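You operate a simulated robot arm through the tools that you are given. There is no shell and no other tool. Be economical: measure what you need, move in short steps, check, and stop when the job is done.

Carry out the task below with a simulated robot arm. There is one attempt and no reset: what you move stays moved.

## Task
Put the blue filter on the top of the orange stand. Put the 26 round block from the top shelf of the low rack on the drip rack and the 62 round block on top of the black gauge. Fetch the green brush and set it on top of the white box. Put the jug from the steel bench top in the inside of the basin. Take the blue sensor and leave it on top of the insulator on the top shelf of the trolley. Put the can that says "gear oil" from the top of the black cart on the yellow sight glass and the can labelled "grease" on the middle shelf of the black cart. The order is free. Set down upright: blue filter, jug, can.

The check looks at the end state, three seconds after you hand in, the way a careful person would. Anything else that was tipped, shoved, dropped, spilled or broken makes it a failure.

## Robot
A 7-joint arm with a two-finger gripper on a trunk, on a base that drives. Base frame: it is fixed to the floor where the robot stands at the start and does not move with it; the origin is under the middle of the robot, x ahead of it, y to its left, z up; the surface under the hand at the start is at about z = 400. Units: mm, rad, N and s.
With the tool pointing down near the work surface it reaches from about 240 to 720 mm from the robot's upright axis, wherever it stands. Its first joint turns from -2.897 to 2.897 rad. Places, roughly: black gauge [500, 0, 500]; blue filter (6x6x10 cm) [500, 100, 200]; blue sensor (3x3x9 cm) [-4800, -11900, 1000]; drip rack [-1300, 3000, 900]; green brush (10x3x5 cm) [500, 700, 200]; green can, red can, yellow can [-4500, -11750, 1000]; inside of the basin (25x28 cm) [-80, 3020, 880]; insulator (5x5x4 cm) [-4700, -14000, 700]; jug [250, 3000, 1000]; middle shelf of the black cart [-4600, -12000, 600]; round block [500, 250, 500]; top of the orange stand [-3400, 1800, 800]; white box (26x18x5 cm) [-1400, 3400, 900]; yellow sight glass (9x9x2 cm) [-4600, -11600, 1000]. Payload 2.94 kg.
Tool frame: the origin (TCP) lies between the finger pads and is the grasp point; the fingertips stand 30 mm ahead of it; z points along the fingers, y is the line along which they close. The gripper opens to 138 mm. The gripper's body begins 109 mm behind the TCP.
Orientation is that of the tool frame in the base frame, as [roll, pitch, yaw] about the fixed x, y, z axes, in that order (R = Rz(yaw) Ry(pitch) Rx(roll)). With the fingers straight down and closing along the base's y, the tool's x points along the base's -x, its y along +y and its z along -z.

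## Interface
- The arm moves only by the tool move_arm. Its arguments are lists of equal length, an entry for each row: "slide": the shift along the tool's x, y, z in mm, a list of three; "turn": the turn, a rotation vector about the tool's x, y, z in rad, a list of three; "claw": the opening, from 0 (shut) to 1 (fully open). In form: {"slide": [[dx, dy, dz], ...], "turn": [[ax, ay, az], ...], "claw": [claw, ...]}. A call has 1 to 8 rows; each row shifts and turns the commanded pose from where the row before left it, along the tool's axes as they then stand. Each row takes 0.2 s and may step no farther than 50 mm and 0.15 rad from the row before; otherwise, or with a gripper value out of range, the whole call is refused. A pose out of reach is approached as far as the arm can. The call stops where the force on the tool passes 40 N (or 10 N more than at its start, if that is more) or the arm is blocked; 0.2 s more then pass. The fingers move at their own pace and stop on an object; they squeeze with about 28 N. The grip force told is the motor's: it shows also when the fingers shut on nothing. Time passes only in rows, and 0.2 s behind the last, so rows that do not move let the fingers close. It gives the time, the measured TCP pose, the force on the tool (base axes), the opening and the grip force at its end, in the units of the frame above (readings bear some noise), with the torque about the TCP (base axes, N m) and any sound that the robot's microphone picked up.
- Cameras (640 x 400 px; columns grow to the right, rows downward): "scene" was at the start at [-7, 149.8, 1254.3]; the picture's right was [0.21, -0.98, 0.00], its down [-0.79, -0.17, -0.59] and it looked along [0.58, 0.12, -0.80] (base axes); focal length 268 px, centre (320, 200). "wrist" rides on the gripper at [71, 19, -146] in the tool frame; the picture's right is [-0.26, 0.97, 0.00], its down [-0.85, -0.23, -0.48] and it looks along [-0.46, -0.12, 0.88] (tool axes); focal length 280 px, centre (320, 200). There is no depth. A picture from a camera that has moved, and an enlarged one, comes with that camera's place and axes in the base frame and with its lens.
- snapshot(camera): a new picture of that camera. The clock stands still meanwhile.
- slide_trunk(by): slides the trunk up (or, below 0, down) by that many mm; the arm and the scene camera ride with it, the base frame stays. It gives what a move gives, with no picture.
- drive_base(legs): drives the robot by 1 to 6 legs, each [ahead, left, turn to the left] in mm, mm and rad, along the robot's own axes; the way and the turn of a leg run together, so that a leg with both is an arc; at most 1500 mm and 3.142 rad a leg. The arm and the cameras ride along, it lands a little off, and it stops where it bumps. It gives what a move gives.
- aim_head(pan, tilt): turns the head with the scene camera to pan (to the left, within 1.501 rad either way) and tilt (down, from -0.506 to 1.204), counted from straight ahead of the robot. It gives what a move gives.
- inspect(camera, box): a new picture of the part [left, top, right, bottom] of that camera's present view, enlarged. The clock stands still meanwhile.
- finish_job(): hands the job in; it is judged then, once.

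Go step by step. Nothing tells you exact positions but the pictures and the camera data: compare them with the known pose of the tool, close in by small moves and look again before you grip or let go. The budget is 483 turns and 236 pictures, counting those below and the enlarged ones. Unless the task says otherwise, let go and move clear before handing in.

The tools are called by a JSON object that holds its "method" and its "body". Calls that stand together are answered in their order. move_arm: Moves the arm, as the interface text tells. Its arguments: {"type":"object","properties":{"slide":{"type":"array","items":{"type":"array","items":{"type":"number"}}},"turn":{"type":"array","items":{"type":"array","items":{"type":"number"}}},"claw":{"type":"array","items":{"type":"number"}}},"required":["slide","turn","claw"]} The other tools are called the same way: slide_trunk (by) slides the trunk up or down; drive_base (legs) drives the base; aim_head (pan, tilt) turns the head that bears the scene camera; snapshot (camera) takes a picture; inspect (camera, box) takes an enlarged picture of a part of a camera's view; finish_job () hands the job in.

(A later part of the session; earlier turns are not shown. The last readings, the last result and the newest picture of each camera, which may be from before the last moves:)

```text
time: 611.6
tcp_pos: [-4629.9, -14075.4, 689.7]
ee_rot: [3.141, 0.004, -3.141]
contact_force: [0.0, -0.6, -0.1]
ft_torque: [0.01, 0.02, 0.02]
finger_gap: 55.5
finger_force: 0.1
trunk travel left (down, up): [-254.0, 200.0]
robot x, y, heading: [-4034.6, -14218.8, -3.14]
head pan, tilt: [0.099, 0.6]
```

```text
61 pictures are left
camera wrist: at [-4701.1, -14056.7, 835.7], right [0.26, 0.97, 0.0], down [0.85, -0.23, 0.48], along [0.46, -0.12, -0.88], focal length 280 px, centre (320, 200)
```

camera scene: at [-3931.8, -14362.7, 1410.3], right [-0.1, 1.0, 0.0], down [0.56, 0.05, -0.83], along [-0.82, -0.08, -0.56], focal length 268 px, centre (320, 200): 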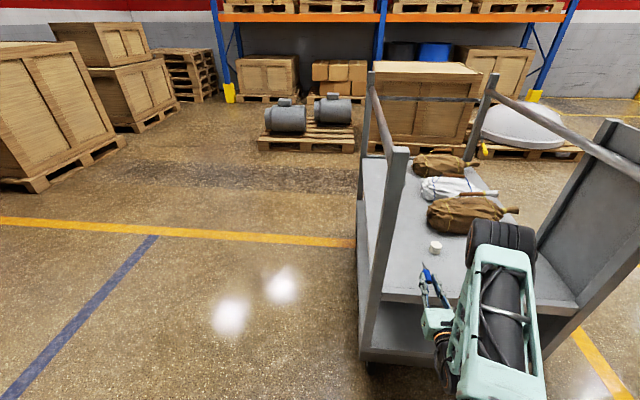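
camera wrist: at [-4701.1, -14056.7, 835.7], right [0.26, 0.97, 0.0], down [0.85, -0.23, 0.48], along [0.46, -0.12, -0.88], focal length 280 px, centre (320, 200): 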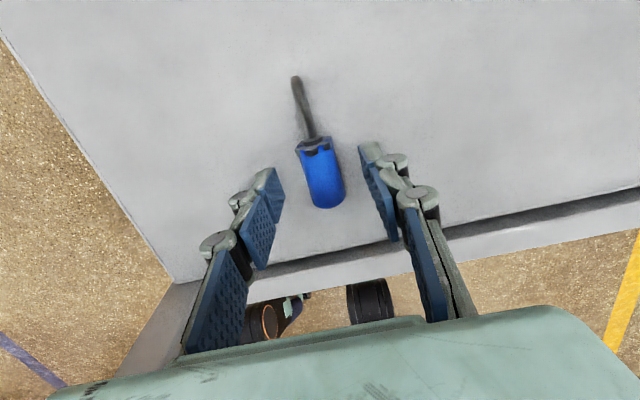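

Aligned. Descend to just above the shelf and grip.

{"method": "move_arm", "body": {"slide": [[0, 0, 10], [0, 0, 5], [0, 0, 0]], "turn": [[0, 0, 0], [0, 0, 0], [0, 0, 0]], "claw": [0.4, 0.4, 0.4]}}

{"method": "move_arm", "body": {"slide": [[0, 0, 0], [0, 0, 0], [0, 0, 0], [0, 0, 0]], "turn": [[0, 0, 0], [0, 0, 0], [0, 0, 0], [0, 0, 0]], "claw": [0.3, 0.2, 0.1, 0.1]}}

{"method": "snapshot", "body": {"camera": "wrist"}}

```text
time: 612.4
tcp_pos: [-4627.8, -14075.6, 675.3]
ee_rot: [-3.142, 0.007, 3.14]
contact_force: [0.1, 0.1, 0.0]
ft_torque: [0.0, -0.01, 0.02]
finger_gap: 55.3
finger_force: 0.1
trunk travel left (down, up): [-254.0, 200.0]
robot x, y, heading: [-4037.7, -14219.4, -3.141]
head pan, tilt: [0.099, 0.6]
```

```text
time: 613.4
tcp_pos: [-4628.5, -14076.0, 675.0]
ee_rot: [3.14, 0.005, 3.141]
contact_force: [0.3, 0.9, -0.3]
ft_torque: [0.01, 0.0, 0.0]
finger_gap: 23.4
finger_force: 28.3
trunk travel left (down, up): [-254.0, 200.0]
robot x, y, heading: [-4031.2, -14218.4, -3.138]
head pan, tilt: [0.099, 0.6]
```

```text
60 pictures are left
camera wrist: at [-4699.4, -14057.0, 821.6], right [0.26, 0.97, 0.0], down [0.85, -0.23, 0.48], along [0.46, -0.12, -0.88], focal length 280 px, centre (320, 200)
```

wrist: 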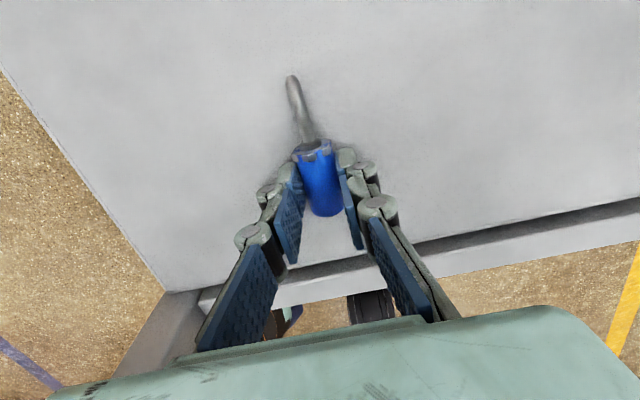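

Gripped across the head. Lift, and move toward the insulator.

{"method": "move_arm", "body": {"slide": [[0, 0, -40], [0, 0, -40], [22, 24, 0], [22, 24, 0], [22, 23, 0], [20, 23, 0]], "turn": [[0, 0, 0], [0, 0, 0], [0, 0, 0], [0, 0, 0], [0, 0, 0], [0, 0, 0]], "claw": [0.1, 0.1, 0.1, 0.1, 0.1, 0.1]}}

{"method": "snapshot", "body": {"camera": "wrist"}}

{"method": "inspect", "body": {"camera": "scene", "box": [340, 180, 540, 340]}}

```text
time: 614.8
tcp_pos: [-4714.0, -13983.4, 753.0]
ee_rot: [-3.139, 0.007, -3.141]
contact_force: [-0.6, 0.0, 0.7]
ft_torque: [-0.02, 0.0, 0.0]
finger_gap: 23.3
finger_force: 27.8
trunk travel left (down, up): [-254.0, 200.0]
robot x, y, heading: [-4033.7, -14220.5, -3.139]
head pan, tilt: [0.099, 0.6]
```

```text
59 pictures are left
camera wrist: at [-4786.0, -13964.8, 899.5], right [0.26, 0.97, 0.0], down [0.85, -0.23, 0.48], along [0.47, -0.13, -0.88], focal length 280 px, centre (320, 200)
```

wrist: 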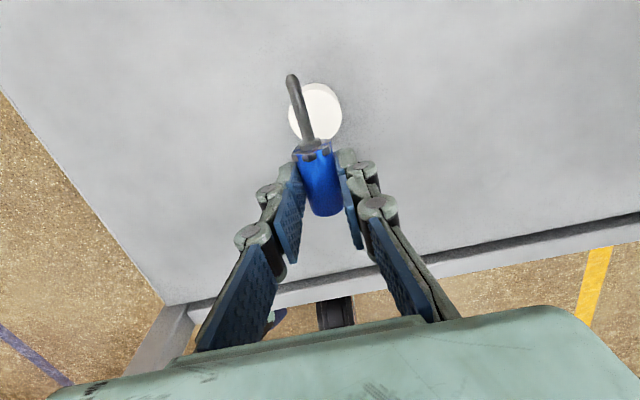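

```text
2.50 times, centred on (440, 260) of scene
camera zoom: at [-4041.6, -14363.2, 1410.3], right [-0.1, 0.99, 0.0], down [0.56, 0.06, -0.82], along [-0.82, -0.08, -0.57], focal length 669 px, centre (20, 50)
```

zoom: 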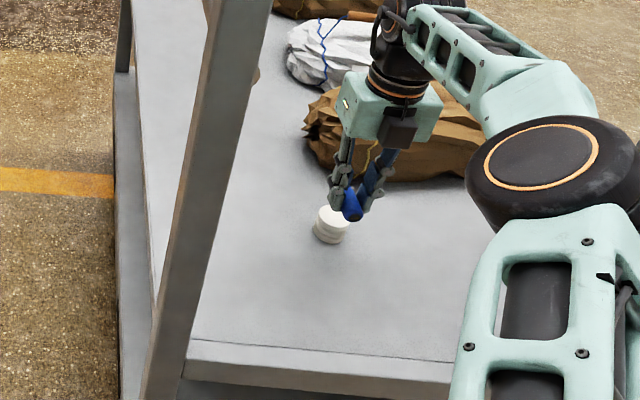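

The insulator looks to be further in, about x≈-4740. Move 22 mm further and lower 18, then recheck.

{"method": "move_arm", "body": {"slide": [[22, 1, 0], [0, 0, 18], [0, 0, 0]], "turn": [[0, 0.006, 0], [0, 0, 0], [0, 0, 0]], "claw": [0.1, 0.1, 0.1]}}

{"method": "inspect", "body": {"camera": "wrist", "box": [240, 60, 400, 240]}}

{"method": "inspect", "body": {"camera": "scene", "box": [430, 220, 500, 290]}}

```text
time: 615.6
tcp_pos: [-4736.1, -13982.4, 736.2]
ee_rot: [-3.141, 0.0, -3.14]
contact_force: [-1.4, -0.1, -0.2]
ft_torque: [0.02, 0.01, -0.02]
finger_gap: 23.6
finger_force: 28.2
trunk travel left (down, up): [-254.0, 200.0]
robot x, y, heading: [-4033.3, -14218.5, -3.14]
head pan, tilt: [0.099, 0.6]
```

```text
2.22 times, centred on (320, 150) of wrist
camera zoom: at [-4807.6, -13963.9, 882.6], right [0.26, 0.97, 0.0], down [0.85, -0.23, 0.48], along [0.46, -0.12, -0.88], focal length 623 px, centre (320, 311)
```

zoom: 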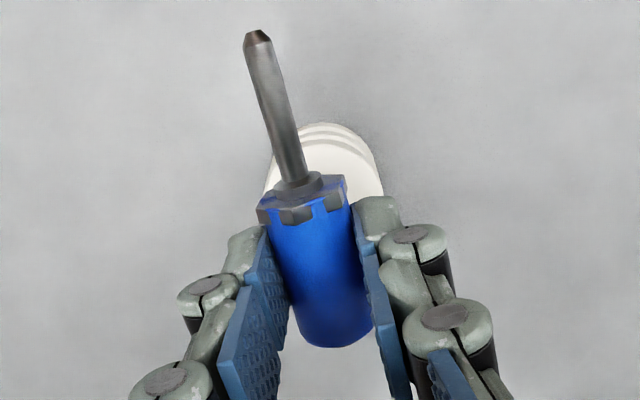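

```text
5.71 times, centred on (465, 255) of scene
camera zoom: at [-4041.4, -14363.1, 1410.3], right [-0.1, 0.99, 0.0], down [0.56, 0.06, -0.83], along [-0.82, -0.08, -0.56], focal length 1530 px, centre (-509, -114)
```

zoom: 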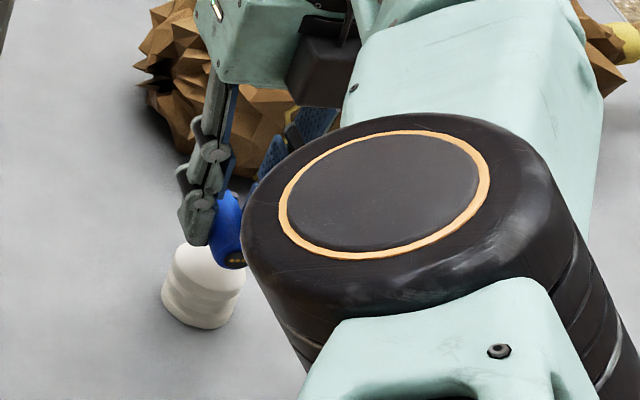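

Horizontally the sensor is over the insulator. Lower in small steps until contact.

{"method": "move_arm", "body": {"slide": [[0, 0, 5], [0, 0, 3], [0, 0, 0]], "turn": [[0, 0, 0], [0, 0, 0], [0, 0, 0]], "claw": [0.1, 0.1, 0.1]}}

{"method": "move_arm", "body": {"slide": [[0, 0, 3], [0, 0, 0]], "turn": [[0, 0, 0], [0, 0, 0]], "claw": [0.1, 0.1]}}

{"method": "move_arm", "body": {"slide": [[0, 0, 3], [0, 0, 0]], "turn": [[0, 0, 0], [0, 0, 0]], "claw": [0.1, 0.1]}}

{"method": "move_arm", "body": {"slide": [[0, 0, 3], [0, 0, 0]], "turn": [[0, 0, 0], [0, 0, 0]], "claw": [0.1, 0.1]}}

```text
time: 616.4
tcp_pos: [-4737.0, -13982.3, 728.3]
ee_rot: [-3.141, 0.002, -3.14]
contact_force: [0.4, -0.4, 0.3]
ft_torque: [-0.01, 0.0, -0.03]
finger_gap: 23.4
finger_force: 28.2
trunk travel left (down, up): [-254.0, 200.0]
robot x, y, heading: [-4033.7, -14217.4, -3.137]
head pan, tilt: [0.099, 0.6]
```

```text
time: 617.0
tcp_pos: [-4735.5, -13982.3, 725.3]
ee_rot: [-3.139, 0.001, 3.141]
contact_force: [-0.2, 0.1, -0.9]
ft_torque: [0.01, 0.03, -0.02]
finger_gap: 23.7
finger_force: 28.0
trunk travel left (down, up): [-254.0, 200.0]
robot x, y, heading: [-4032.5, -14219.0, -3.141]
head pan, tilt: [0.099, 0.6]
```

```text
time: 617.6
tcp_pos: [-4737.2, -13982.2, 722.6]
ee_rot: [3.141, 0.0, 3.14]
contact_force: [0.0, -0.8, -0.5]
ft_torque: [0.03, -0.04, 0.02]
finger_gap: 23.4
finger_force: 28.0
trunk travel left (down, up): [-254.0, 200.0]
robot x, y, heading: [-4035.6, -14219.3, -3.141]
head pan, tilt: [0.099, 0.6]
```

```text
time: 618.2
tcp_pos: [-4734.6, -13982.1, 719.2]
ee_rot: [3.139, 0.0, -3.14]
contact_force: [-0.1, -0.1, -0.4]
ft_torque: [0.02, 0.01, -0.02]
finger_gap: 23.7
finger_force: 28.3
trunk travel left (down, up): [-254.0, 200.0]
robot x, y, heading: [-4033.1, -14220.1, -3.145]
head pan, tilt: [0.099, 0.6]
```

{"method": "move_arm", "body": {"slide": [[0, 0, 2], [0, 0, 0]], "turn": [[0, 0, 0], [0, 0, 0]], "claw": [0.1, 0.1]}}

{"method": "move_arm", "body": {"slide": [[0, 0, 2], [0, 0, 0]], "turn": [[0, 0, 0], [0, 0, 0]], "claw": [0.1, 0.1]}}

{"method": "inspect", "body": {"camera": "wrist", "box": [240, 60, 400, 240]}}

```text
time: 618.8
tcp_pos: [-4734.8, -13982.8, 717.3]
ee_rot: [3.141, -0.001, -3.139]
contact_force: [-0.1, -0.2, 0.5]
ft_torque: [0.02, -0.02, -0.01]
finger_gap: 23.4
finger_force: 28.1
trunk travel left (down, up): [-254.0, 200.0]
robot x, y, heading: [-4034.3, -14216.6, -3.139]
head pan, tilt: [0.099, 0.6]
```

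```text
time: 619.4
tcp_pos: [-4736.6, -13982.8, 715.5]
ee_rot: [3.141, -0.002, -3.14]
contact_force: [0.3, 0.1, -0.6]
ft_torque: [0.02, 0.0, -0.01]
finger_gap: 23.7
finger_force: 27.9
trunk travel left (down, up): [-254.0, 200.0]
robot x, y, heading: [-4037.6, -14217.8, -3.132]
head pan, tilt: [0.099, 0.6]
```

```text
2.22 times, centred on (320, 150) of wrist
camera zoom: at [-4806.5, -13963.3, 862.1], right [0.26, 0.97, 0.0], down [0.85, -0.23, 0.47], along [0.46, -0.12, -0.88], focal length 623 px, centre (320, 311)
```

zoom: 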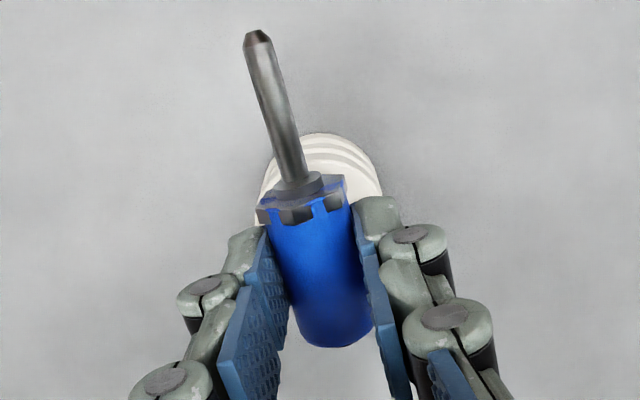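

{"method": "move_arm", "body": {"slide": [[0, 1, 2], [0, 0, 0]], "turn": [[0, 0, 0], [0, 0, 0]], "claw": [0.1, 0.1]}}

{"method": "move_arm", "body": {"slide": [[0, 0, 1.5], [0, 0, 0]], "turn": [[0, 0, 0], [0, 0, 0]], "claw": [0.1, 0.1]}}

{"method": "move_arm", "body": {"slide": [[0, 0, 1.5], [0, 0, 0]], "turn": [[0, 0, 0], [0, 0, 0]], "claw": [0.1, 0.1]}}

```text
time: 620.0
tcp_pos: [-4733.3, -13981.5, 713.3]
ee_rot: [3.141, -0.001, 3.141]
contact_force: [-0.1, 0.3, -1.1]
ft_torque: [0.0, -0.02, -0.01]
finger_gap: 23.5
finger_force: 28.0
trunk travel left (down, up): [-254.0, 200.0]
robot x, y, heading: [-4033.4, -14219.5, -3.141]
head pan, tilt: [0.099, 0.6]
```

```text
time: 620.6
tcp_pos: [-4735.3, -13981.5, 713.7]
ee_rot: [-3.141, 0.0, 3.141]
contact_force: [-0.4, -0.1, -0.6]
ft_torque: [0.0, 0.0, 0.01]
finger_gap: 23.5
finger_force: 28.0
out of reach, approached as far as the arm can: row 1
trunk travel left (down, up): [-254.0, 200.0]
robot x, y, heading: [-4033.4, -14220.2, -3.14]
head pan, tilt: [0.099, 0.6]
```

```text
time: 621.2
tcp_pos: [-4735.1, -13981.9, 712.3]
ee_rot: [-3.141, 0.001, -3.141]
contact_force: [0.9, 0.1, -0.3]
ft_torque: [0.01, 0.0, 0.04]
finger_gap: 23.3
finger_force: 27.8
trunk travel left (down, up): [-254.0, 200.0]
robot x, y, heading: [-4032.9, -14218.4, -3.139]
head pan, tilt: [0.099, 0.6]
```

At the reach limit; I lower with the trunk instead, 2 mm at a time.

{"method": "slide_trunk", "body": {"by": -2}}

{"method": "slide_trunk", "body": {"by": -2}}

```text
time: 621.7
tcp_pos: [-4735.7, -13982.0, 711.6]
ee_rot: [3.141, -0.001, -3.141]
contact_force: [0.4, -0.2, 5.0]
ft_torque: [-0.03, -0.04, -0.04]
finger_gap: 23.6
finger_force: 27.7
trunk travel left (down, up): [-252.0, 202.0]
robot x, y, heading: [-4037.6, -14219.9, -3.139]
head pan, tilt: [0.099, 0.6]
```

```text
time: 622.2
tcp_pos: [-4735.5, -13982.6, 710.9]
ee_rot: [3.141, -0.003, 3.141]
contact_force: [1.2, -0.9, 15.3]
ft_torque: [-0.06, -0.21, -0.03]
finger_gap: 23.8
finger_force: 28.1
trunk travel left (down, up): [-250.0, 204.0]
robot x, y, heading: [-4034.7, -14218.5, -3.137]
head pan, tilt: [0.099, 0.6]
```

Contact (15 N). Unload about 1.5 mm and open slowly.

{"method": "slide_trunk", "body": {"by": 1.5}}

{"method": "move_arm", "body": {"slide": [[0, 0, 0], [0, 0, 0], [0, 0, 0], [0, 0, 0], [0, 0, 0], [0, 0, 0]], "turn": [[0, 0, 0], [0, 0, 0], [0, 0, 0], [0, 0, 0], [0, 0, 0], [0, 0, 0]], "claw": [0.17, 0.19, 0.22, 0.26, 0.32, 0.38]}}

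{"method": "inspect", "body": {"camera": "wrist", "box": [240, 60, 400, 240]}}

```text
time: 622.7
tcp_pos: [-4734.3, -13981.8, 710.1]
ee_rot: [-3.141, -0.003, 3.141]
contact_force: [-1.3, 0.0, 13.3]
ft_torque: [-0.03, -0.03, -0.01]
finger_gap: 23.5
finger_force: 28.2
trunk travel left (down, up): [-251.0, 202.0]
robot x, y, heading: [-4035.7, -14219.4, -3.138]
head pan, tilt: [0.099, 0.6]
```

```text
time: 624.1
tcp_pos: [-4735.9, -13982.4, 709.0]
ee_rot: [3.141, 0.001, 3.141]
contact_force: [-0.1, 0.4, -0.5]
ft_torque: [0.01, 0.04, 0.01]
finger_gap: 52.2
finger_force: 0.0
trunk travel left (down, up): [-251.0, 202.0]
robot x, y, heading: [-4034.1, -14216.9, -3.135]
head pan, tilt: [0.099, 0.6]
```

```text
2.22 times, centred on (320, 150) of wrist
camera zoom: at [-4805.1, -13962.6, 856.2], right [0.26, 0.97, 0.0], down [0.85, -0.23, 0.48], along [0.46, -0.12, -0.88], focal length 623 px, centre (320, 311)
```

zoom: 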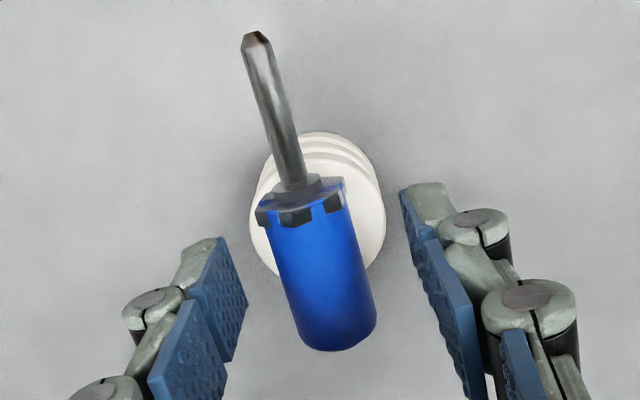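

The sensor lies stably on the insulator (centre of mass within its disc). Raise with the trunk and check.

{"method": "slide_trunk", "body": {"by": 120}}

{"method": "snapshot", "body": {"camera": "wrist"}}

```text
time: 625.6
tcp_pos: [-4735.1, -13982.3, 830.1]
ee_rot: [-3.141, 0.0, 3.141]
contact_force: [0.4, 0.5, 0.7]
ft_torque: [-0.03, -0.02, -0.02]
finger_gap: 52.6
finger_force: 0.0
trunk travel left (down, up): [-371.0, 83.0]
robot x, y, heading: [-4035.8, -14221.9, -3.141]
head pan, tilt: [0.099, 0.6]
```

```text
53 pictures are left
camera wrist: at [-4805.1, -13962.6, 976.0], right [0.26, 0.97, 0.0], down [0.85, -0.23, 0.48], along [0.46, -0.12, -0.88], focal length 280 px, centre (320, 200)
```

wrist: 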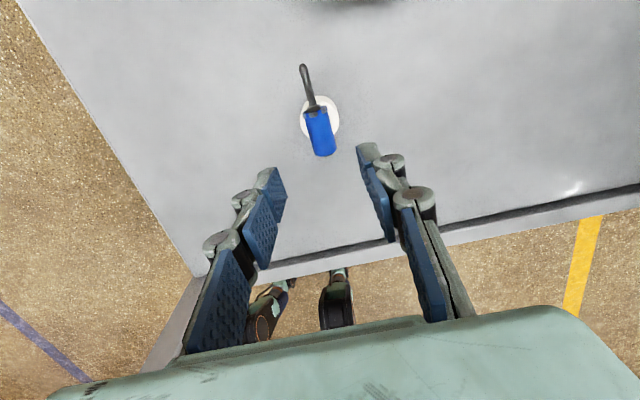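

The sensor rests on the insulator. I back away, raise the hand, and drive north to the cart's east side for the gear-oil can.

{"method": "drive_base", "body": {"legs": [[-350, 0, 0]]}}

{"method": "slide_trunk", "body": {"by": 83}}

{"method": "move_arm", "body": {"slide": [[-35, 0, -33], [-35, 0, -33], [-35, 0, -33], [-30, 0, -33], [0, 0, -45], [0, 0, -40]], "turn": [[0, 0, 0], [0, 0, 0], [0, 0, 0], [0, 0, 0], [0, 0, 0], [0, 0, 0]], "claw": [0.6, 0.6, 0.6, 0.6, 0.6, 0.6]}}

{"method": "inspect", "body": {"camera": "scene", "box": [340, 160, 480, 280]}}

```text
time: 627.9
tcp_pos: [-4385.5, -13978.5, 830.0]
ee_rot: [-3.141, -0.001, 3.135]
contact_force: [-0.2, -1.2, -0.2]
ft_torque: [0.01, 0.02, 0.0]
finger_gap: 52.5
finger_force: 0.0
trunk travel left (down, up): [-371.0, 83.0]
robot x, y, heading: [-3690.3, -14220.2, 3.13]
head pan, tilt: [0.099, 0.6]
```

```text
time: 629.1
tcp_pos: [-4385.9, -13977.8, 911.7]
ee_rot: [-3.139, 0.0, 3.135]
contact_force: [0.1, 0.4, -0.2]
ft_torque: [0.0, -0.01, -0.02]
finger_gap: 52.6
finger_force: 0.0
trunk travel left (down, up): [-454.0, 0.0]
robot x, y, heading: [-3687.4, -14220.1, 3.131]
head pan, tilt: [0.099, 0.6]
```

```text
time: 630.5
tcp_pos: [-4253.2, -13975.8, 1130.1]
ee_rot: [-3.14, 0.0, 3.135]
contact_force: [0.1, 0.0, -0.3]
ft_torque: [0.01, 0.02, -0.02]
finger_gap: 82.8
finger_force: 0.1
trunk travel left (down, up): [-454.0, 0.0]
robot x, y, heading: [-3687.7, -14220.5, 3.138]
head pan, tilt: [0.099, 0.6]
```

```text
3.33 times, centred on (410, 220) of scene
camera zoom: at [-3695.1, -14364.3, 1610.2], right [-0.09, 1.0, 0.0], down [0.56, 0.05, -0.83], along [-0.82, -0.08, -0.56], focal length 892 px, centre (20, 133)
```

zoom: 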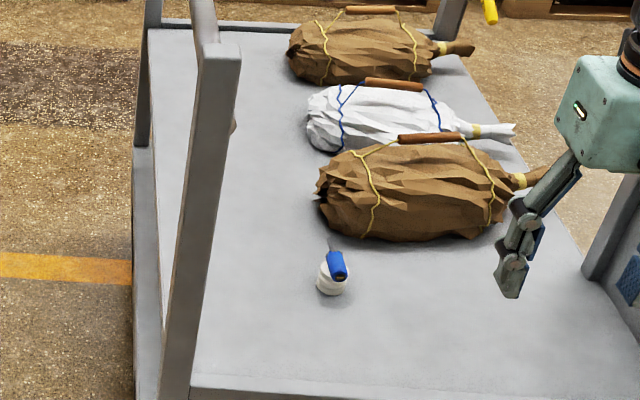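

Sensor stays put. Strafe right 2150 toward the cart.

{"method": "drive_base", "body": {"legs": [[0, -1200, 0], [0, -950, 0.003]]}}

{"method": "aim_head", "body": {"pan": -0.1, "tilt": 0.6}}

{"method": "snapshot", "body": {"camera": "scene"}}

{"method": "snapshot", "body": {"camera": "wrist"}}

```text
time: 649.5
tcp_pos: [-4247.0, -11837.7, 1130.2]
ee_rot: [-3.141, -0.001, -3.129]
contact_force: [0.7, 0.2, 0.2]
ft_torque: [-0.01, 0.0, -0.01]
finger_gap: 83.0
finger_force: 0.1
trunk travel left (down, up): [-454.0, 0.0]
robot x, y, heading: [-3676.1, -12073.6, -3.131]
head pan, tilt: [0.099, 0.6]
```

```text
time: 650.2
tcp_pos: [-4245.9, -11839.0, 1129.5]
ee_rot: [-3.14, 0.0, -3.13]
contact_force: [-0.7, 0.2, 0.6]
ft_torque: [-0.03, 0.0, 0.0]
finger_gap: 82.5
finger_force: 0.1
trunk travel left (down, up): [-454.0, 0.0]
robot x, y, heading: [-3676.4, -12071.4, -3.127]
head pan, tilt: [-0.099, 0.6]
```

```text
51 pictures are left
camera scene: at [-3681.8, -12199.2, 1610.3], right [0.09, 1.0, 0.0], down [0.56, -0.05, -0.83], along [-0.82, 0.07, -0.56], focal length 268 px, centre (320, 200)
```

scene: 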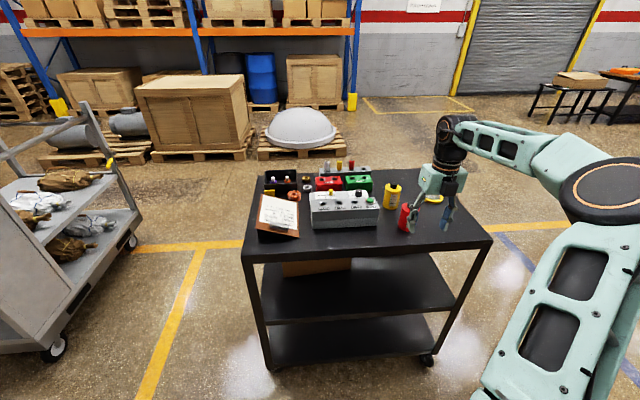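

```text
50 pictures are left
camera wrist: at [-4317.0, -11820.1, 1276.4], right [0.25, 0.97, 0.0], down [0.85, -0.22, 0.48], along [0.46, -0.12, -0.88], focal length 280 px, centre (320, 200)
```

wrist: 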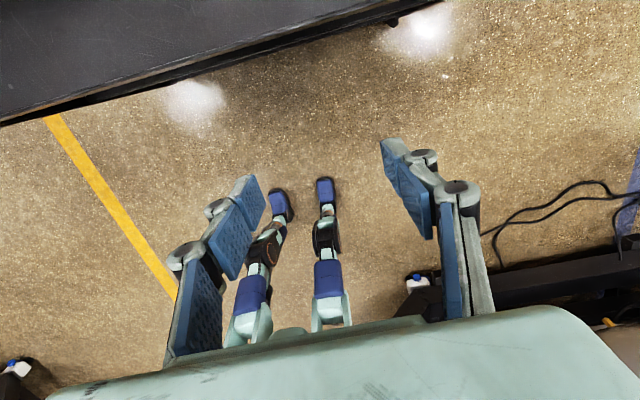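

Yellow can ≈(-4575,-11814); red ≈(-4450,-11796); sight glass ≈(-4603,-11610). Drive ahead 265 (hand passes above at z≥1100).

{"method": "drive_base", "body": {"legs": [[265, -20, 0]]}}

{"method": "move_arm", "body": {"slide": [[30, 0, 0], [25, 0, 0]], "turn": [[0, 0, 0], [0, 0, 0]], "claw": [0.65, 0.65]}}

{"method": "snapshot", "body": {"camera": "wrist"}}

```text
time: 652.1
tcp_pos: [-4508.2, -11818.3, 1130.5]
ee_rot: [3.141, 0.0, -3.134]
contact_force: [0.2, -0.2, -0.5]
ft_torque: [-0.01, 0.04, 0.04]
finger_gap: 82.8
finger_force: 0.1
trunk travel left (down, up): [-454.0, 0.0]
robot x, y, heading: [-3937.6, -12054.0, -3.136]
head pan, tilt: [-0.099, 0.6]
```

```text
time: 652.7
tcp_pos: [-4562.6, -11820.2, 1127.5]
ee_rot: [3.141, 0.0, -3.134]
contact_force: [-0.5, -0.1, -0.6]
ft_torque: [0.03, -0.01, 0.0]
finger_gap: 89.4
finger_force: 0.0
trunk travel left (down, up): [-454.0, 0.0]
robot x, y, heading: [-3936.4, -12059.9, -3.137]
head pan, tilt: [-0.099, 0.6]
```

```text
49 pictures are left
camera wrist: at [-4633.4, -11801.5, 1274.5], right [0.25, 0.97, 0.0], down [0.85, -0.22, 0.48], along [0.46, -0.12, -0.88], focal length 280 px, centre (320, 200)
```

wrist: 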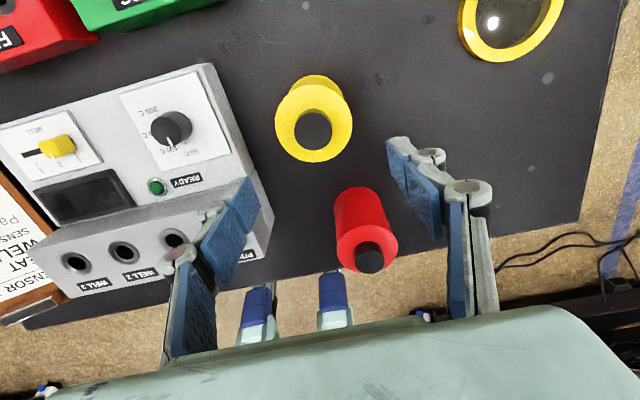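

Correct by 21 mm forward and 3 mm south, narrow the opening, and descend part-way.

{"method": "move_arm", "body": {"slide": [[21, -3, 0], [0, 0, 30], [0, 0, 20]], "turn": [[0, 0, 0], [0, 0, 0], [0, 0, 0]], "claw": [0.6, 0.6, 0.6]}}

{"method": "snapshot", "body": {"camera": "wrist"}}

```text
time: 653.5
tcp_pos: [-4583.0, -11823.4, 1080.9]
ee_rot: [-3.142, 0.0, -3.133]
contact_force: [0.0, 0.1, 0.4]
ft_torque: [-0.01, -0.02, -0.03]
finger_gap: 82.7
finger_force: 0.0
trunk travel left (down, up): [-454.0, 0.0]
robot x, y, heading: [-3938.3, -12054.6, -3.137]
head pan, tilt: [-0.099, 0.6]
```

```text
48 pictures are left
camera wrist: at [-4653.5, -11803.8, 1227.0], right [0.26, 0.97, 0.0], down [0.85, -0.22, 0.48], along [0.46, -0.12, -0.88], focal length 280 px, centre (320, 200)
```

wrist: 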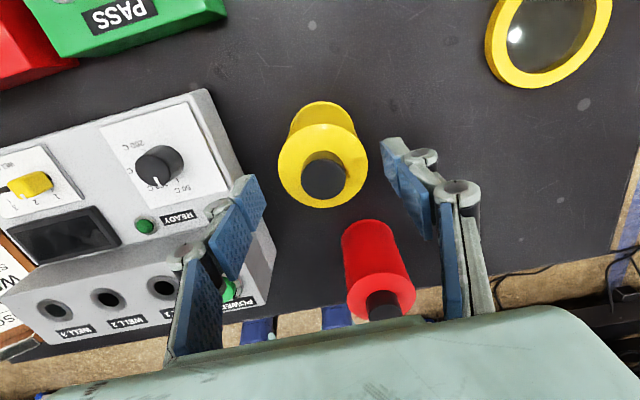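

Centred. I narrow the opening, shift 3 mm north, and descend to z≈1032 (fingertips stay above the display box).

{"method": "move_arm", "body": {"slide": [[0, 3, 0], [0, 0, 25], [0, 0, 22], [0, 0, 0]], "turn": [[0, 0, 0], [0, 0, 0], [0, 0, 0], [0, 0, 0]], "claw": [0.55, 0.54, 0.54, 0.54]}}

{"method": "snapshot", "body": {"camera": "wrist"}}

```text
time: 654.5
tcp_pos: [-4583.5, -11821.4, 1031.2]
ee_rot: [3.141, -0.001, -3.134]
contact_force: [0.4, -0.4, 0.2]
ft_torque: [-0.01, 0.01, -0.04]
finger_gap: 74.3
finger_force: 0.0
trunk travel left (down, up): [-454.0, 0.0]
robot x, y, heading: [-3935.4, -12057.4, -3.129]
head pan, tilt: [-0.099, 0.6]
```

```text
47 pictures are left
camera wrist: at [-4653.4, -11802.2, 1179.2], right [0.26, 0.97, 0.0], down [0.85, -0.22, 0.48], along [0.46, -0.12, -0.88], focal length 280 px, centre (320, 200)
```

wrist: 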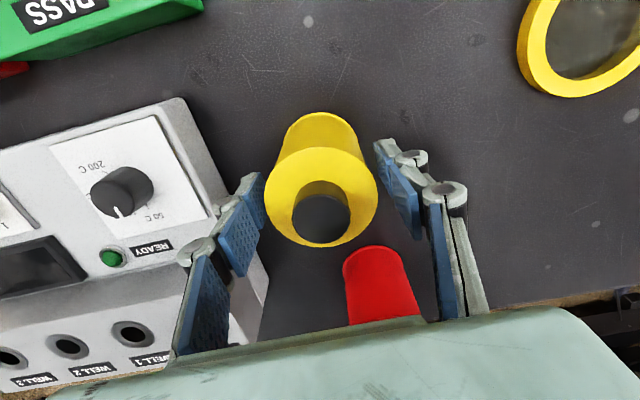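

Well centred. Close.

{"method": "move_arm", "body": {"slide": [[0, 0, 0], [0, 0, 0], [0, 0, 0], [0, 0, 0]], "turn": [[0, 0, 0], [0, 0, 0], [0, 0, 0], [0, 0, 0]], "claw": [0.48, 0.42, 0.36, 0.36]}}

{"method": "move_arm", "body": {"slide": [[0, 0, -10], [0, 0, -30], [0, 0, -35], [0, 0, -25]], "turn": [[0, 0, 0], [0, 0, 0], [0, 0, 0], [0, 0, 0]], "claw": [0.36, 0.36, 0.36, 0.36]}}

{"method": "snapshot", "body": {"camera": "wrist"}}

```text
time: 655.5
tcp_pos: [-4583.0, -11820.6, 1033.6]
ee_rot: [-3.141, -0.001, -3.134]
contact_force: [0.0, -0.9, -0.1]
ft_torque: [-0.08, 0.01, 0.03]
finger_gap: 63.4
finger_force: 28.4
trunk travel left (down, up): [-454.0, 0.0]
robot x, y, heading: [-3938.1, -12057.9, -3.133]
head pan, tilt: [-0.099, 0.6]
```

```text
time: 656.5
tcp_pos: [-4582.3, -11820.6, 1133.9]
ee_rot: [3.141, 0.001, -3.134]
contact_force: [-0.7, -1.3, -2.9]
ft_torque: [-0.01, 0.01, -0.01]
finger_gap: 63.2
finger_force: 27.9
trunk travel left (down, up): [-454.0, 0.0]
robot x, y, heading: [-3938.4, -12058.4, -3.137]
head pan, tilt: [-0.099, 0.6]
```

```text
46 pictures are left
camera wrist: at [-4653.6, -11801.3, 1280.2], right [0.25, 0.97, 0.0], down [0.85, -0.22, 0.48], along [0.46, -0.12, -0.88], focal length 280 px, centre (320, 200)
```

wrist: 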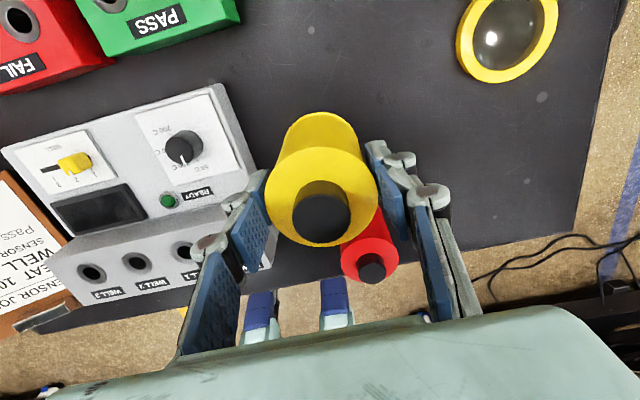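

Held. The sight glass is ≈(-4612,-11613). I strafe the robot 206 mm north and look.

{"method": "drive_base", "body": {"legs": [[0, -206, 0]]}}

{"method": "snapshot", "body": {"camera": "wrist"}}

{"method": "snapshot", "body": {"camera": "scene"}}

```text
time: 658.9
tcp_pos: [-4584.7, -11618.0, 1133.0]
ee_rot: [-3.14, 0.0, -3.134]
contact_force: [-0.1, -0.2, -3.3]
ft_torque: [0.0, 0.01, 0.01]
finger_gap: 63.0
finger_force: 28.4
trunk travel left (down, up): [-454.0, 0.0]
robot x, y, heading: [-3940.7, -11854.2, -3.135]
head pan, tilt: [-0.099, 0.6]
```

```text
45 pictures are left
camera wrist: at [-4655.4, -11599.1, 1279.4], right [0.25, 0.97, 0.0], down [0.85, -0.22, 0.48], along [0.46, -0.12, -0.88], focal length 280 px, centre (320, 200)
```

wrist: 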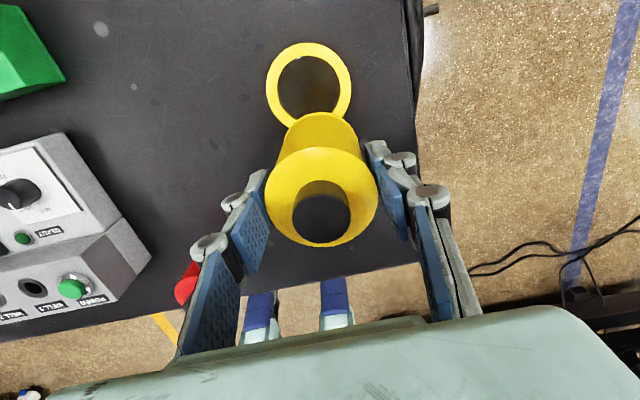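

```text
44 pictures are left
camera scene: at [-3946.1, -11980.1, 1610.4], right [0.09, 1.0, 0.0], down [0.56, -0.05, -0.82], along [-0.82, 0.08, -0.57], focal length 268 px, centre (320, 200)
```

scene: 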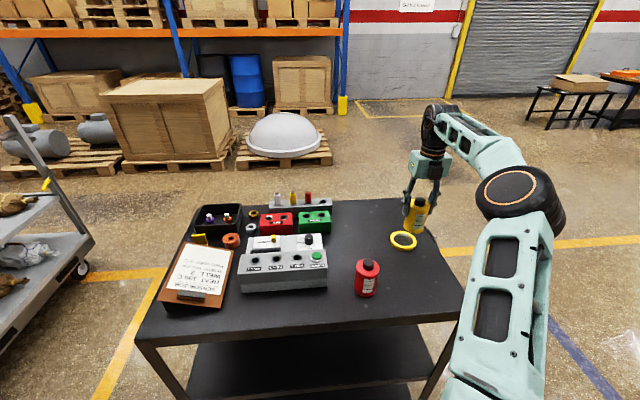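

Sight glass ≈(-4623,-11618). Drive ahead 38, then lower part-way.

{"method": "drive_base", "body": {"legs": [[38, 0, 0]]}}

{"method": "move_arm", "body": {"slide": [[0, 0, 30], [0, 0, 25], [0, 0, 0]], "turn": [[0, 0, 0], [0, 0, 0], [0, 0, 0]], "claw": [0.36, 0.36, 0.36]}}

{"method": "inspect", "body": {"camera": "wrist", "box": [220, 40, 420, 260]}}

{"method": "inspect", "body": {"camera": "scene", "box": [370, 180, 460, 270]}}

```text
time: 659.8
tcp_pos: [-4623.6, -11617.3, 1132.0]
ee_rot: [-3.141, -0.001, -3.136]
contact_force: [0.0, 0.4, -3.0]
ft_torque: [-0.01, -0.04, 0.0]
finger_gap: 63.4
finger_force: 28.2
trunk travel left (down, up): [-454.0, 0.0]
robot x, y, heading: [-3977.2, -11854.7, -3.137]
head pan, tilt: [-0.099, 0.6]
```

```text
time: 660.6
tcp_pos: [-4624.2, -11619.3, 1078.0]
ee_rot: [3.141, 0.001, -3.135]
contact_force: [-0.3, 0.1, -3.8]
ft_torque: [0.0, 0.02, 0.01]
finger_gap: 63.2
finger_force: 27.9
trunk travel left (down, up): [-454.0, 0.0]
robot x, y, heading: [-3975.7, -11855.2, -3.131]
head pan, tilt: [-0.099, 0.6]
```

```text
1.82 times, centred on (320, 150) of wrist
camera zoom: at [-4694.3, -11600.3, 1225.0], right [0.26, 0.97, 0.0], down [0.85, -0.22, 0.48], along [0.46, -0.12, -0.88], focal length 510 px, centre (320, 291)
```

zoom: 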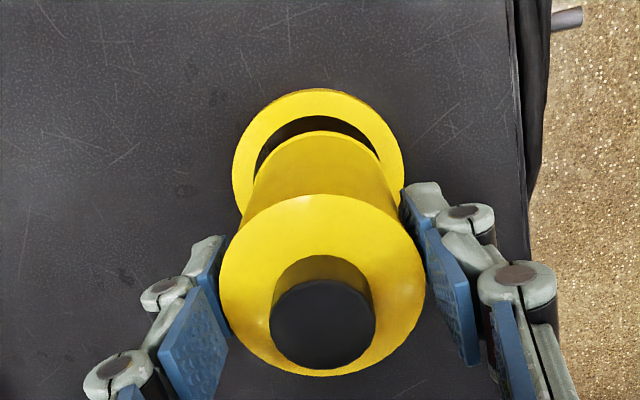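

```text
4.44 times, centred on (415, 225) of scene
camera zoom: at [-3984.0, -11980.7, 1610.4], right [0.09, 1.0, 0.0], down [0.56, -0.05, -0.82], along [-0.82, 0.08, -0.57], focal length 1190 px, centre (-102, 89)
```

zoom: 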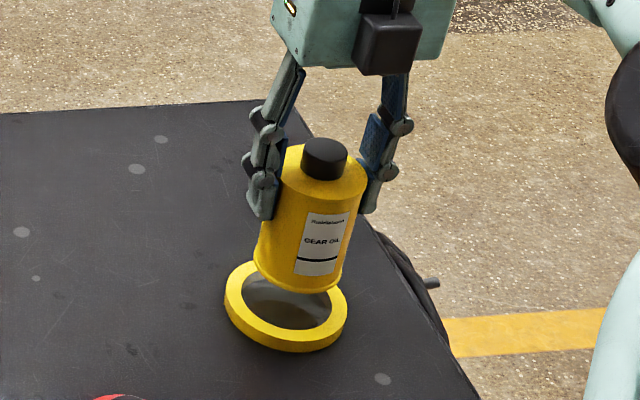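

Nearly centred (few mm). Small correction and lower close to contact.

{"method": "move_arm", "body": {"slide": [[-3, -2, 10], [0, 0, 8], [0, 0, 0]], "turn": [[0, 0, 0], [0, 0, 0], [0, 0, 0]], "claw": [0.36, 0.36, 0.36]}}

{"method": "inspect", "body": {"camera": "scene", "box": [370, 180, 460, 270]}}

{"method": "inspect", "body": {"camera": "wrist", "box": [220, 40, 420, 260]}}

```text
time: 661.4
tcp_pos: [-4620.1, -11619.5, 1060.3]
ee_rot: [-3.14, 0.001, -3.134]
contact_force: [-0.1, 1.2, -2.7]
ft_torque: [-0.02, 0.02, 0.03]
finger_gap: 63.3
finger_force: 28.4
trunk travel left (down, up): [-454.0, 0.0]
robot x, y, heading: [-3977.9, -11856.2, -3.134]
head pan, tilt: [-0.099, 0.6]
```

```text
4.44 times, centred on (415, 225) of scene
camera zoom: at [-3984.0, -11980.6, 1610.4], right [0.09, 1.0, 0.0], down [0.56, -0.05, -0.82], along [-0.82, 0.08, -0.57], focal length 1190 px, centre (-102, 89)
```

zoom: 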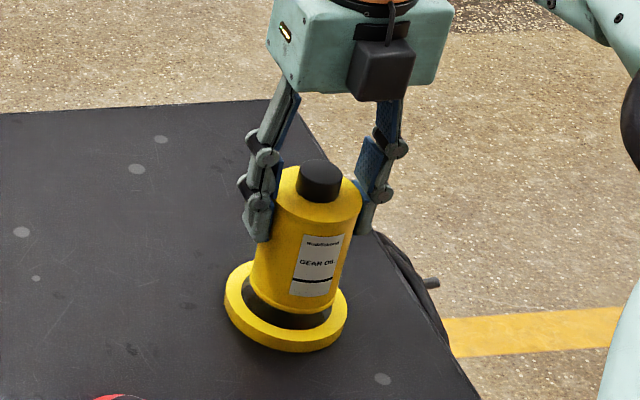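

```text
1.82 times, centred on (320, 150) of wrist
camera zoom: at [-4691.1, -11601.4, 1207.4], right [0.26, 0.97, 0.0], down [0.85, -0.22, 0.48], along [0.46, -0.12, -0.88], focal length 510 px, centre (320, 291)
```

zoom: 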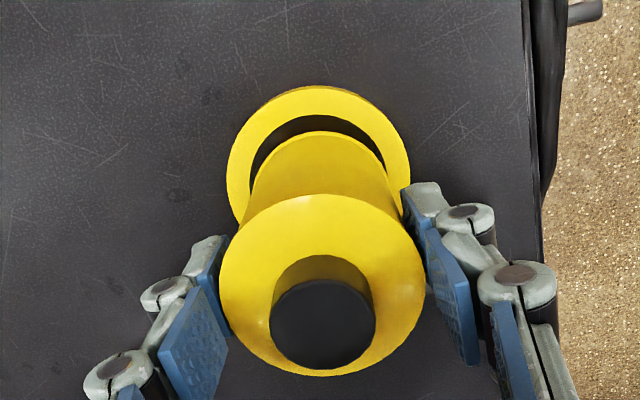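

Almost there; lower in small steps with a 2 mm correction.

{"method": "move_arm", "body": {"slide": [[-2, -2, 4], [0, 0, 0]], "turn": [[0, 0, 0], [0, 0, 0]], "claw": [0.36, 0.36]}}

{"method": "move_arm", "body": {"slide": [[0, 0, 2.5], [0, 0, 0]], "turn": [[0, 0, 0], [0, 0, 0]], "claw": [0.36, 0.36]}}

{"method": "move_arm", "body": {"slide": [[0, 0, 2.5], [0, 0, 0]], "turn": [[0, 0, 0], [0, 0, 0]], "claw": [0.36, 0.36]}}

{"method": "move_arm", "body": {"slide": [[0, 0, 2], [0, 0, 0]], "turn": [[0, 0, 0], [0, 0, 0]], "claw": [0.36, 0.36]}}

```text
time: 662.0
tcp_pos: [-4617.7, -11622.0, 1056.3]
ee_rot: [-3.141, 0.0, -3.135]
contact_force: [-0.8, 0.8, -2.8]
ft_torque: [-0.01, 0.02, 0.01]
finger_gap: 63.4
finger_force: 27.8
trunk travel left (down, up): [-454.0, 0.0]
robot x, y, heading: [-3975.6, -11851.4, -3.136]
head pan, tilt: [-0.099, 0.6]
```

```text
time: 662.6
tcp_pos: [-4617.0, -11621.3, 1054.0]
ee_rot: [-3.14, 0.0, -3.133]
contact_force: [-0.2, 0.5, -2.7]
ft_torque: [0.02, 0.02, -0.01]
finger_gap: 63.2
finger_force: 27.7
trunk travel left (down, up): [-454.0, 0.0]
robot x, y, heading: [-3981.4, -11852.9, -3.131]
head pan, tilt: [-0.099, 0.6]
```

```text
time: 663.2
tcp_pos: [-4617.0, -11621.3, 1051.7]
ee_rot: [-3.14, -0.001, -3.135]
contact_force: [0.2, 0.2, -4.0]
ft_torque: [-0.02, 0.01, 0.02]
finger_gap: 63.1
finger_force: 28.7
trunk travel left (down, up): [-454.0, 0.0]
robot x, y, heading: [-3975.6, -11847.2, -3.132]
head pan, tilt: [-0.099, 0.6]
```

```text
time: 663.8
tcp_pos: [-4618.5, -11623.5, 1050.9]
ee_rot: [3.141, 0.0, -3.134]
contact_force: [-0.4, 0.2, -3.5]
ft_torque: [0.04, -0.01, 0.01]
finger_gap: 63.3
finger_force: 28.2
trunk travel left (down, up): [-454.0, 0.0]
robot x, y, heading: [-3977.4, -11856.0, -3.132]
head pan, tilt: [-0.099, 0.6]
```

{"method": "move_arm", "body": {"slide": [[0, 0, 2.5], [0, 0, 0]], "turn": [[0, 0, 0], [0, 0, 0]], "claw": [0.36, 0.36]}}

{"method": "move_arm", "body": {"slide": [[0, 0, 2], [0, 0, 0]], "turn": [[0, 0, 0], [0, 0, 0]], "claw": [0.36, 0.36]}}

{"method": "inspect", "body": {"camera": "scene", "box": [370, 190, 450, 270]}}

```text
time: 664.4
tcp_pos: [-4617.1, -11621.3, 1045.6]
ee_rot: [-3.14, -0.002, -3.134]
contact_force: [-0.6, -0.7, -2.7]
ft_torque: [-0.04, 0.02, 0.01]
finger_gap: 62.8
finger_force: 27.7
trunk travel left (down, up): [-454.0, 0.0]
robot x, y, heading: [-3978.6, -11851.7, -3.138]
head pan, tilt: [-0.099, 0.6]
```

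```text
time: 665.0
tcp_pos: [-4617.7, -11620.6, 1045.0]
ee_rot: [3.141, 0.002, -3.134]
contact_force: [-0.2, 0.3, 1.0]
ft_torque: [-0.03, -0.06, 0.01]
finger_gap: 62.9
finger_force: 28.0
trunk travel left (down, up): [-454.0, 0.0]
robot x, y, heading: [-3978.5, -11856.0, -3.135]
head pan, tilt: [-0.099, 0.6]
```

```text
5.00 times, centred on (410, 230) of scene
camera zoom: at [-3983.5, -11980.7, 1610.4], right [0.09, 1.0, 0.0], down [0.56, -0.05, -0.83], along [-0.82, 0.08, -0.56], focal length 1339 px, centre (-130, 50)
```

zoom: 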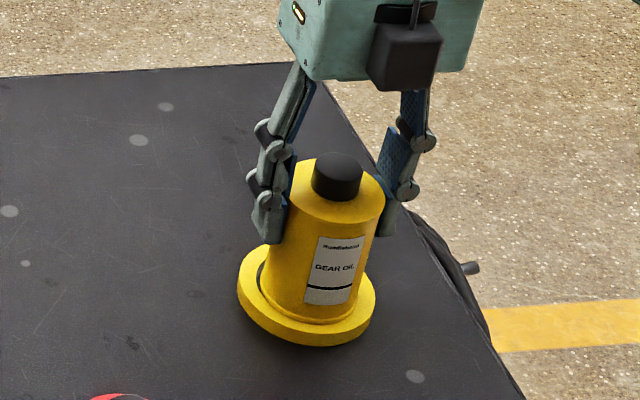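

Touching, but ~5 mm off to the right/front; lift 4 mm, recentre and set down.

{"method": "move_arm", "body": {"slide": [[0, 0, -5], [3, -4, 0], [0, 0, 3], [0, 0, 0]], "turn": [[0, 0, 0], [0, 0, 0], [0, 0, 0], [0, 0, 0]], "claw": [0.36, 0.36, 0.36, 0.36]}}

{"method": "move_arm", "body": {"slide": [[0, 0, 2.5], [0, 0, 0]], "turn": [[0, 0, 0], [0, 0, 0]], "claw": [0.36, 0.36]}}

{"method": "move_arm", "body": {"slide": [[0, 0, 1.5], [0, 0, 0]], "turn": [[0, 0, 0], [0, 0, 0]], "claw": [0.36, 0.36]}}

{"method": "inspect", "body": {"camera": "scene", "box": [370, 190, 450, 270]}}

```text
time: 666.0
tcp_pos: [-4620.6, -11626.6, 1046.8]
ee_rot: [-3.139, 0.001, -3.135]
contact_force: [-0.2, -0.1, -3.3]
ft_torque: [0.03, -0.02, 0.02]
finger_gap: 63.2
finger_force: 27.9
trunk travel left (down, up): [-454.0, 0.0]
robot x, y, heading: [-3979.0, -11853.0, -3.136]
head pan, tilt: [-0.099, 0.6]
```

```text
time: 666.6
tcp_pos: [-4621.2, -11625.9, 1044.3]
ee_rot: [3.14, -0.001, -3.136]
contact_force: [0.6, 0.2, 0.6]
ft_torque: [0.0, -0.05, 0.0]
finger_gap: 63.2
finger_force: 27.9
trunk travel left (down, up): [-454.0, 0.0]
robot x, y, heading: [-3978.1, -11856.1, -3.135]
head pan, tilt: [-0.099, 0.6]
```

```text
time: 667.2
tcp_pos: [-4621.6, -11625.3, 1045.1]
ee_rot: [3.141, -0.004, -3.133]
contact_force: [-0.3, 0.8, 9.7]
ft_torque: [-0.15, -0.09, -0.01]
finger_gap: 62.8
finger_force: 27.5
trunk travel left (down, up): [-454.0, 0.0]
robot x, y, heading: [-3980.5, -11853.8, -3.136]
head pan, tilt: [-0.099, 0.6]
```

```text
5.00 times, centred on (410, 230) of scene
camera zoom: at [-3982.3, -11981.1, 1610.5], right [0.09, 1.0, 0.0], down [0.56, -0.05, -0.83], along [-0.82, 0.08, -0.56], focal length 1339 px, centre (-130, 50)
```

zoom: 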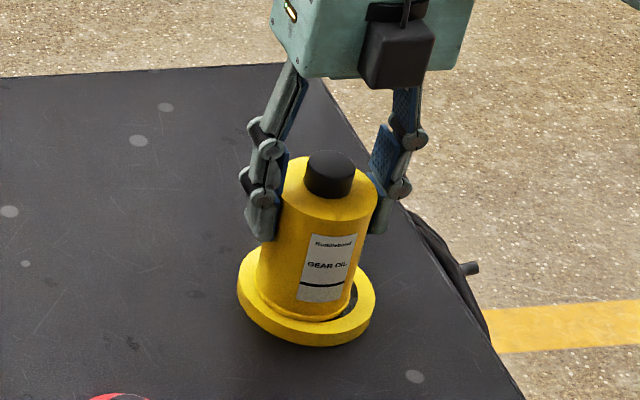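

Slightly over-corrected; shift back 2 mm, set down, and release.

{"method": "move_arm", "body": {"slide": [[0, 0, -5], [0, 2.5, 0], [0, 0, 4], [0, 0, 0]], "turn": [[0, 0, 0], [0, 0, 0], [0, 0, 0], [0, 0, 0]], "claw": [0.36, 0.36, 0.36, 0.36]}}

{"method": "move_arm", "body": {"slide": [[0, 0, 1], [0, 0, 0]], "turn": [[0, 0, 0], [0, 0, 0]], "claw": [0.36, 0.36]}}

```text
time: 668.2
tcp_pos: [-4620.6, -11624.8, 1045.4]
ee_rot: [3.142, -0.002, -3.136]
contact_force: [0.5, -0.6, 5.5]
ft_torque: [-0.03, -0.17, 0.03]
finger_gap: 62.8
finger_force: 28.6
trunk travel left (down, up): [-454.0, 0.0]
robot x, y, heading: [-3980.5, -11855.1, -3.134]
head pan, tilt: [-0.099, 0.6]
```

```text
time: 668.8
tcp_pos: [-4620.7, -11623.6, 1044.9]
ee_rot: [3.141, -0.004, -3.135]
contact_force: [-1.0, 0.6, 13.1]
ft_torque: [-0.04, -0.35, -0.01]
finger_gap: 63.1
finger_force: 28.3
trunk travel left (down, up): [-454.0, 0.0]
robot x, y, heading: [-3975.9, -11857.0, -3.136]
head pan, tilt: [-0.099, 0.6]
```

{"method": "move_arm", "body": {"slide": [[0, 0, -1.5], [0, 0, 0], [0, 0, 0], [0, 0, 0], [0, 0, 0]], "turn": [[0, 0, 0], [0, 0, 0], [0, 0, 0], [0, 0, 0], [0, 0, 0]], "claw": [0.4, 0.48, 0.54, 0.62, 0.7]}}

{"method": "move_arm", "body": {"slide": [[0, 0, -15], [0, 0, -40], [0, 0, -45]], "turn": [[0, 0, 0], [0, 0, 0], [0, 0, 0]], "claw": [0.7, 0.7, 0.7]}}

{"method": "inspect", "body": {"camera": "scene", "box": [360, 180, 460, 270]}}

```text
time: 670.0
tcp_pos: [-4619.0, -11623.6, 1044.5]
ee_rot: [-3.14, -0.001, -3.134]
contact_force: [0.1, 0.4, -0.6]
ft_torque: [0.0, -0.01, -0.01]
finger_gap: 96.5
finger_force: 0.1
trunk travel left (down, up): [-454.0, 0.0]
robot x, y, heading: [-3976.2, -11853.8, -3.135]
head pan, tilt: [-0.099, 0.6]
```

```text
time: 670.8
tcp_pos: [-4621.0, -11623.9, 1143.7]
ee_rot: [-3.141, 0.001, -3.134]
contact_force: [0.4, -0.4, -0.2]
ft_torque: [0.0, 0.01, 0.01]
finger_gap: 96.6
finger_force: 0.1
trunk travel left (down, up): [-454.0, 0.0]
robot x, y, heading: [-3976.4, -11855.2, -3.137]
head pan, tilt: [-0.099, 0.6]
```

```text
4.44 times, centred on (410, 225) of scene
camera zoom: at [-3983.3, -11981.2, 1610.3], right [0.09, 1.0, 0.0], down [0.56, -0.05, -0.83], along [-0.82, 0.08, -0.56], focal length 1190 px, centre (-80, 89)
```

zoom: 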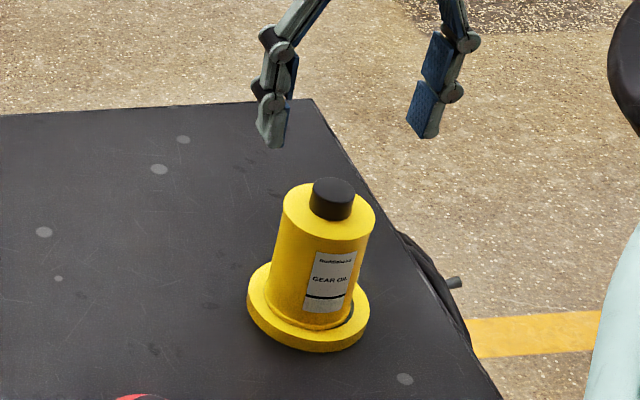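

Gear oil stands upright on the sight glass. I back clear and take a last look at the trolley and cart.

{"method": "drive_base", "body": {"legs": [[-300, 0, 0]]}}

{"method": "aim_head", "body": {"pan": 0.7, "tilt": 0.4}}

{"method": "snapshot", "body": {"camera": "scene"}}

```text
time: 672.8
tcp_pos: [-4324.4, -11621.8, 1142.4]
ee_rot: [-3.141, 0.0, -3.136]
contact_force: [0.0, -0.2, 0.8]
ft_torque: [-0.02, -0.02, 0.02]
finger_gap: 96.7
finger_force: 0.1
trunk travel left (down, up): [-454.0, 0.0]
robot x, y, heading: [-3681.5, -11851.5, -3.131]
head pan, tilt: [-0.099, 0.6]
```

```text
time: 674.0
tcp_pos: [-4323.4, -11621.6, 1142.5]
ee_rot: [-3.14, 0.0, -3.134]
contact_force: [-0.4, 0.4, -0.3]
ft_torque: [-0.01, 0.0, -0.03]
finger_gap: 96.4
finger_force: 0.1
trunk travel left (down, up): [-454.0, 0.0]
robot x, y, heading: [-3681.1, -11850.0, -3.132]
head pan, tilt: [0.7, 0.4]
```

```text
36 pictures are left
camera scene: at [-3669.2, -12047.0, 1628.5], right [-0.65, 0.76, 0.0], down [0.3, 0.25, -0.92], along [-0.7, -0.6, -0.39], focal length 268 px, centre (320, 200)
```

scene: 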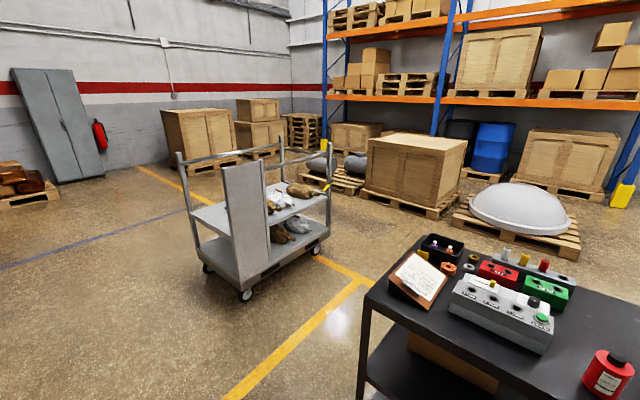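

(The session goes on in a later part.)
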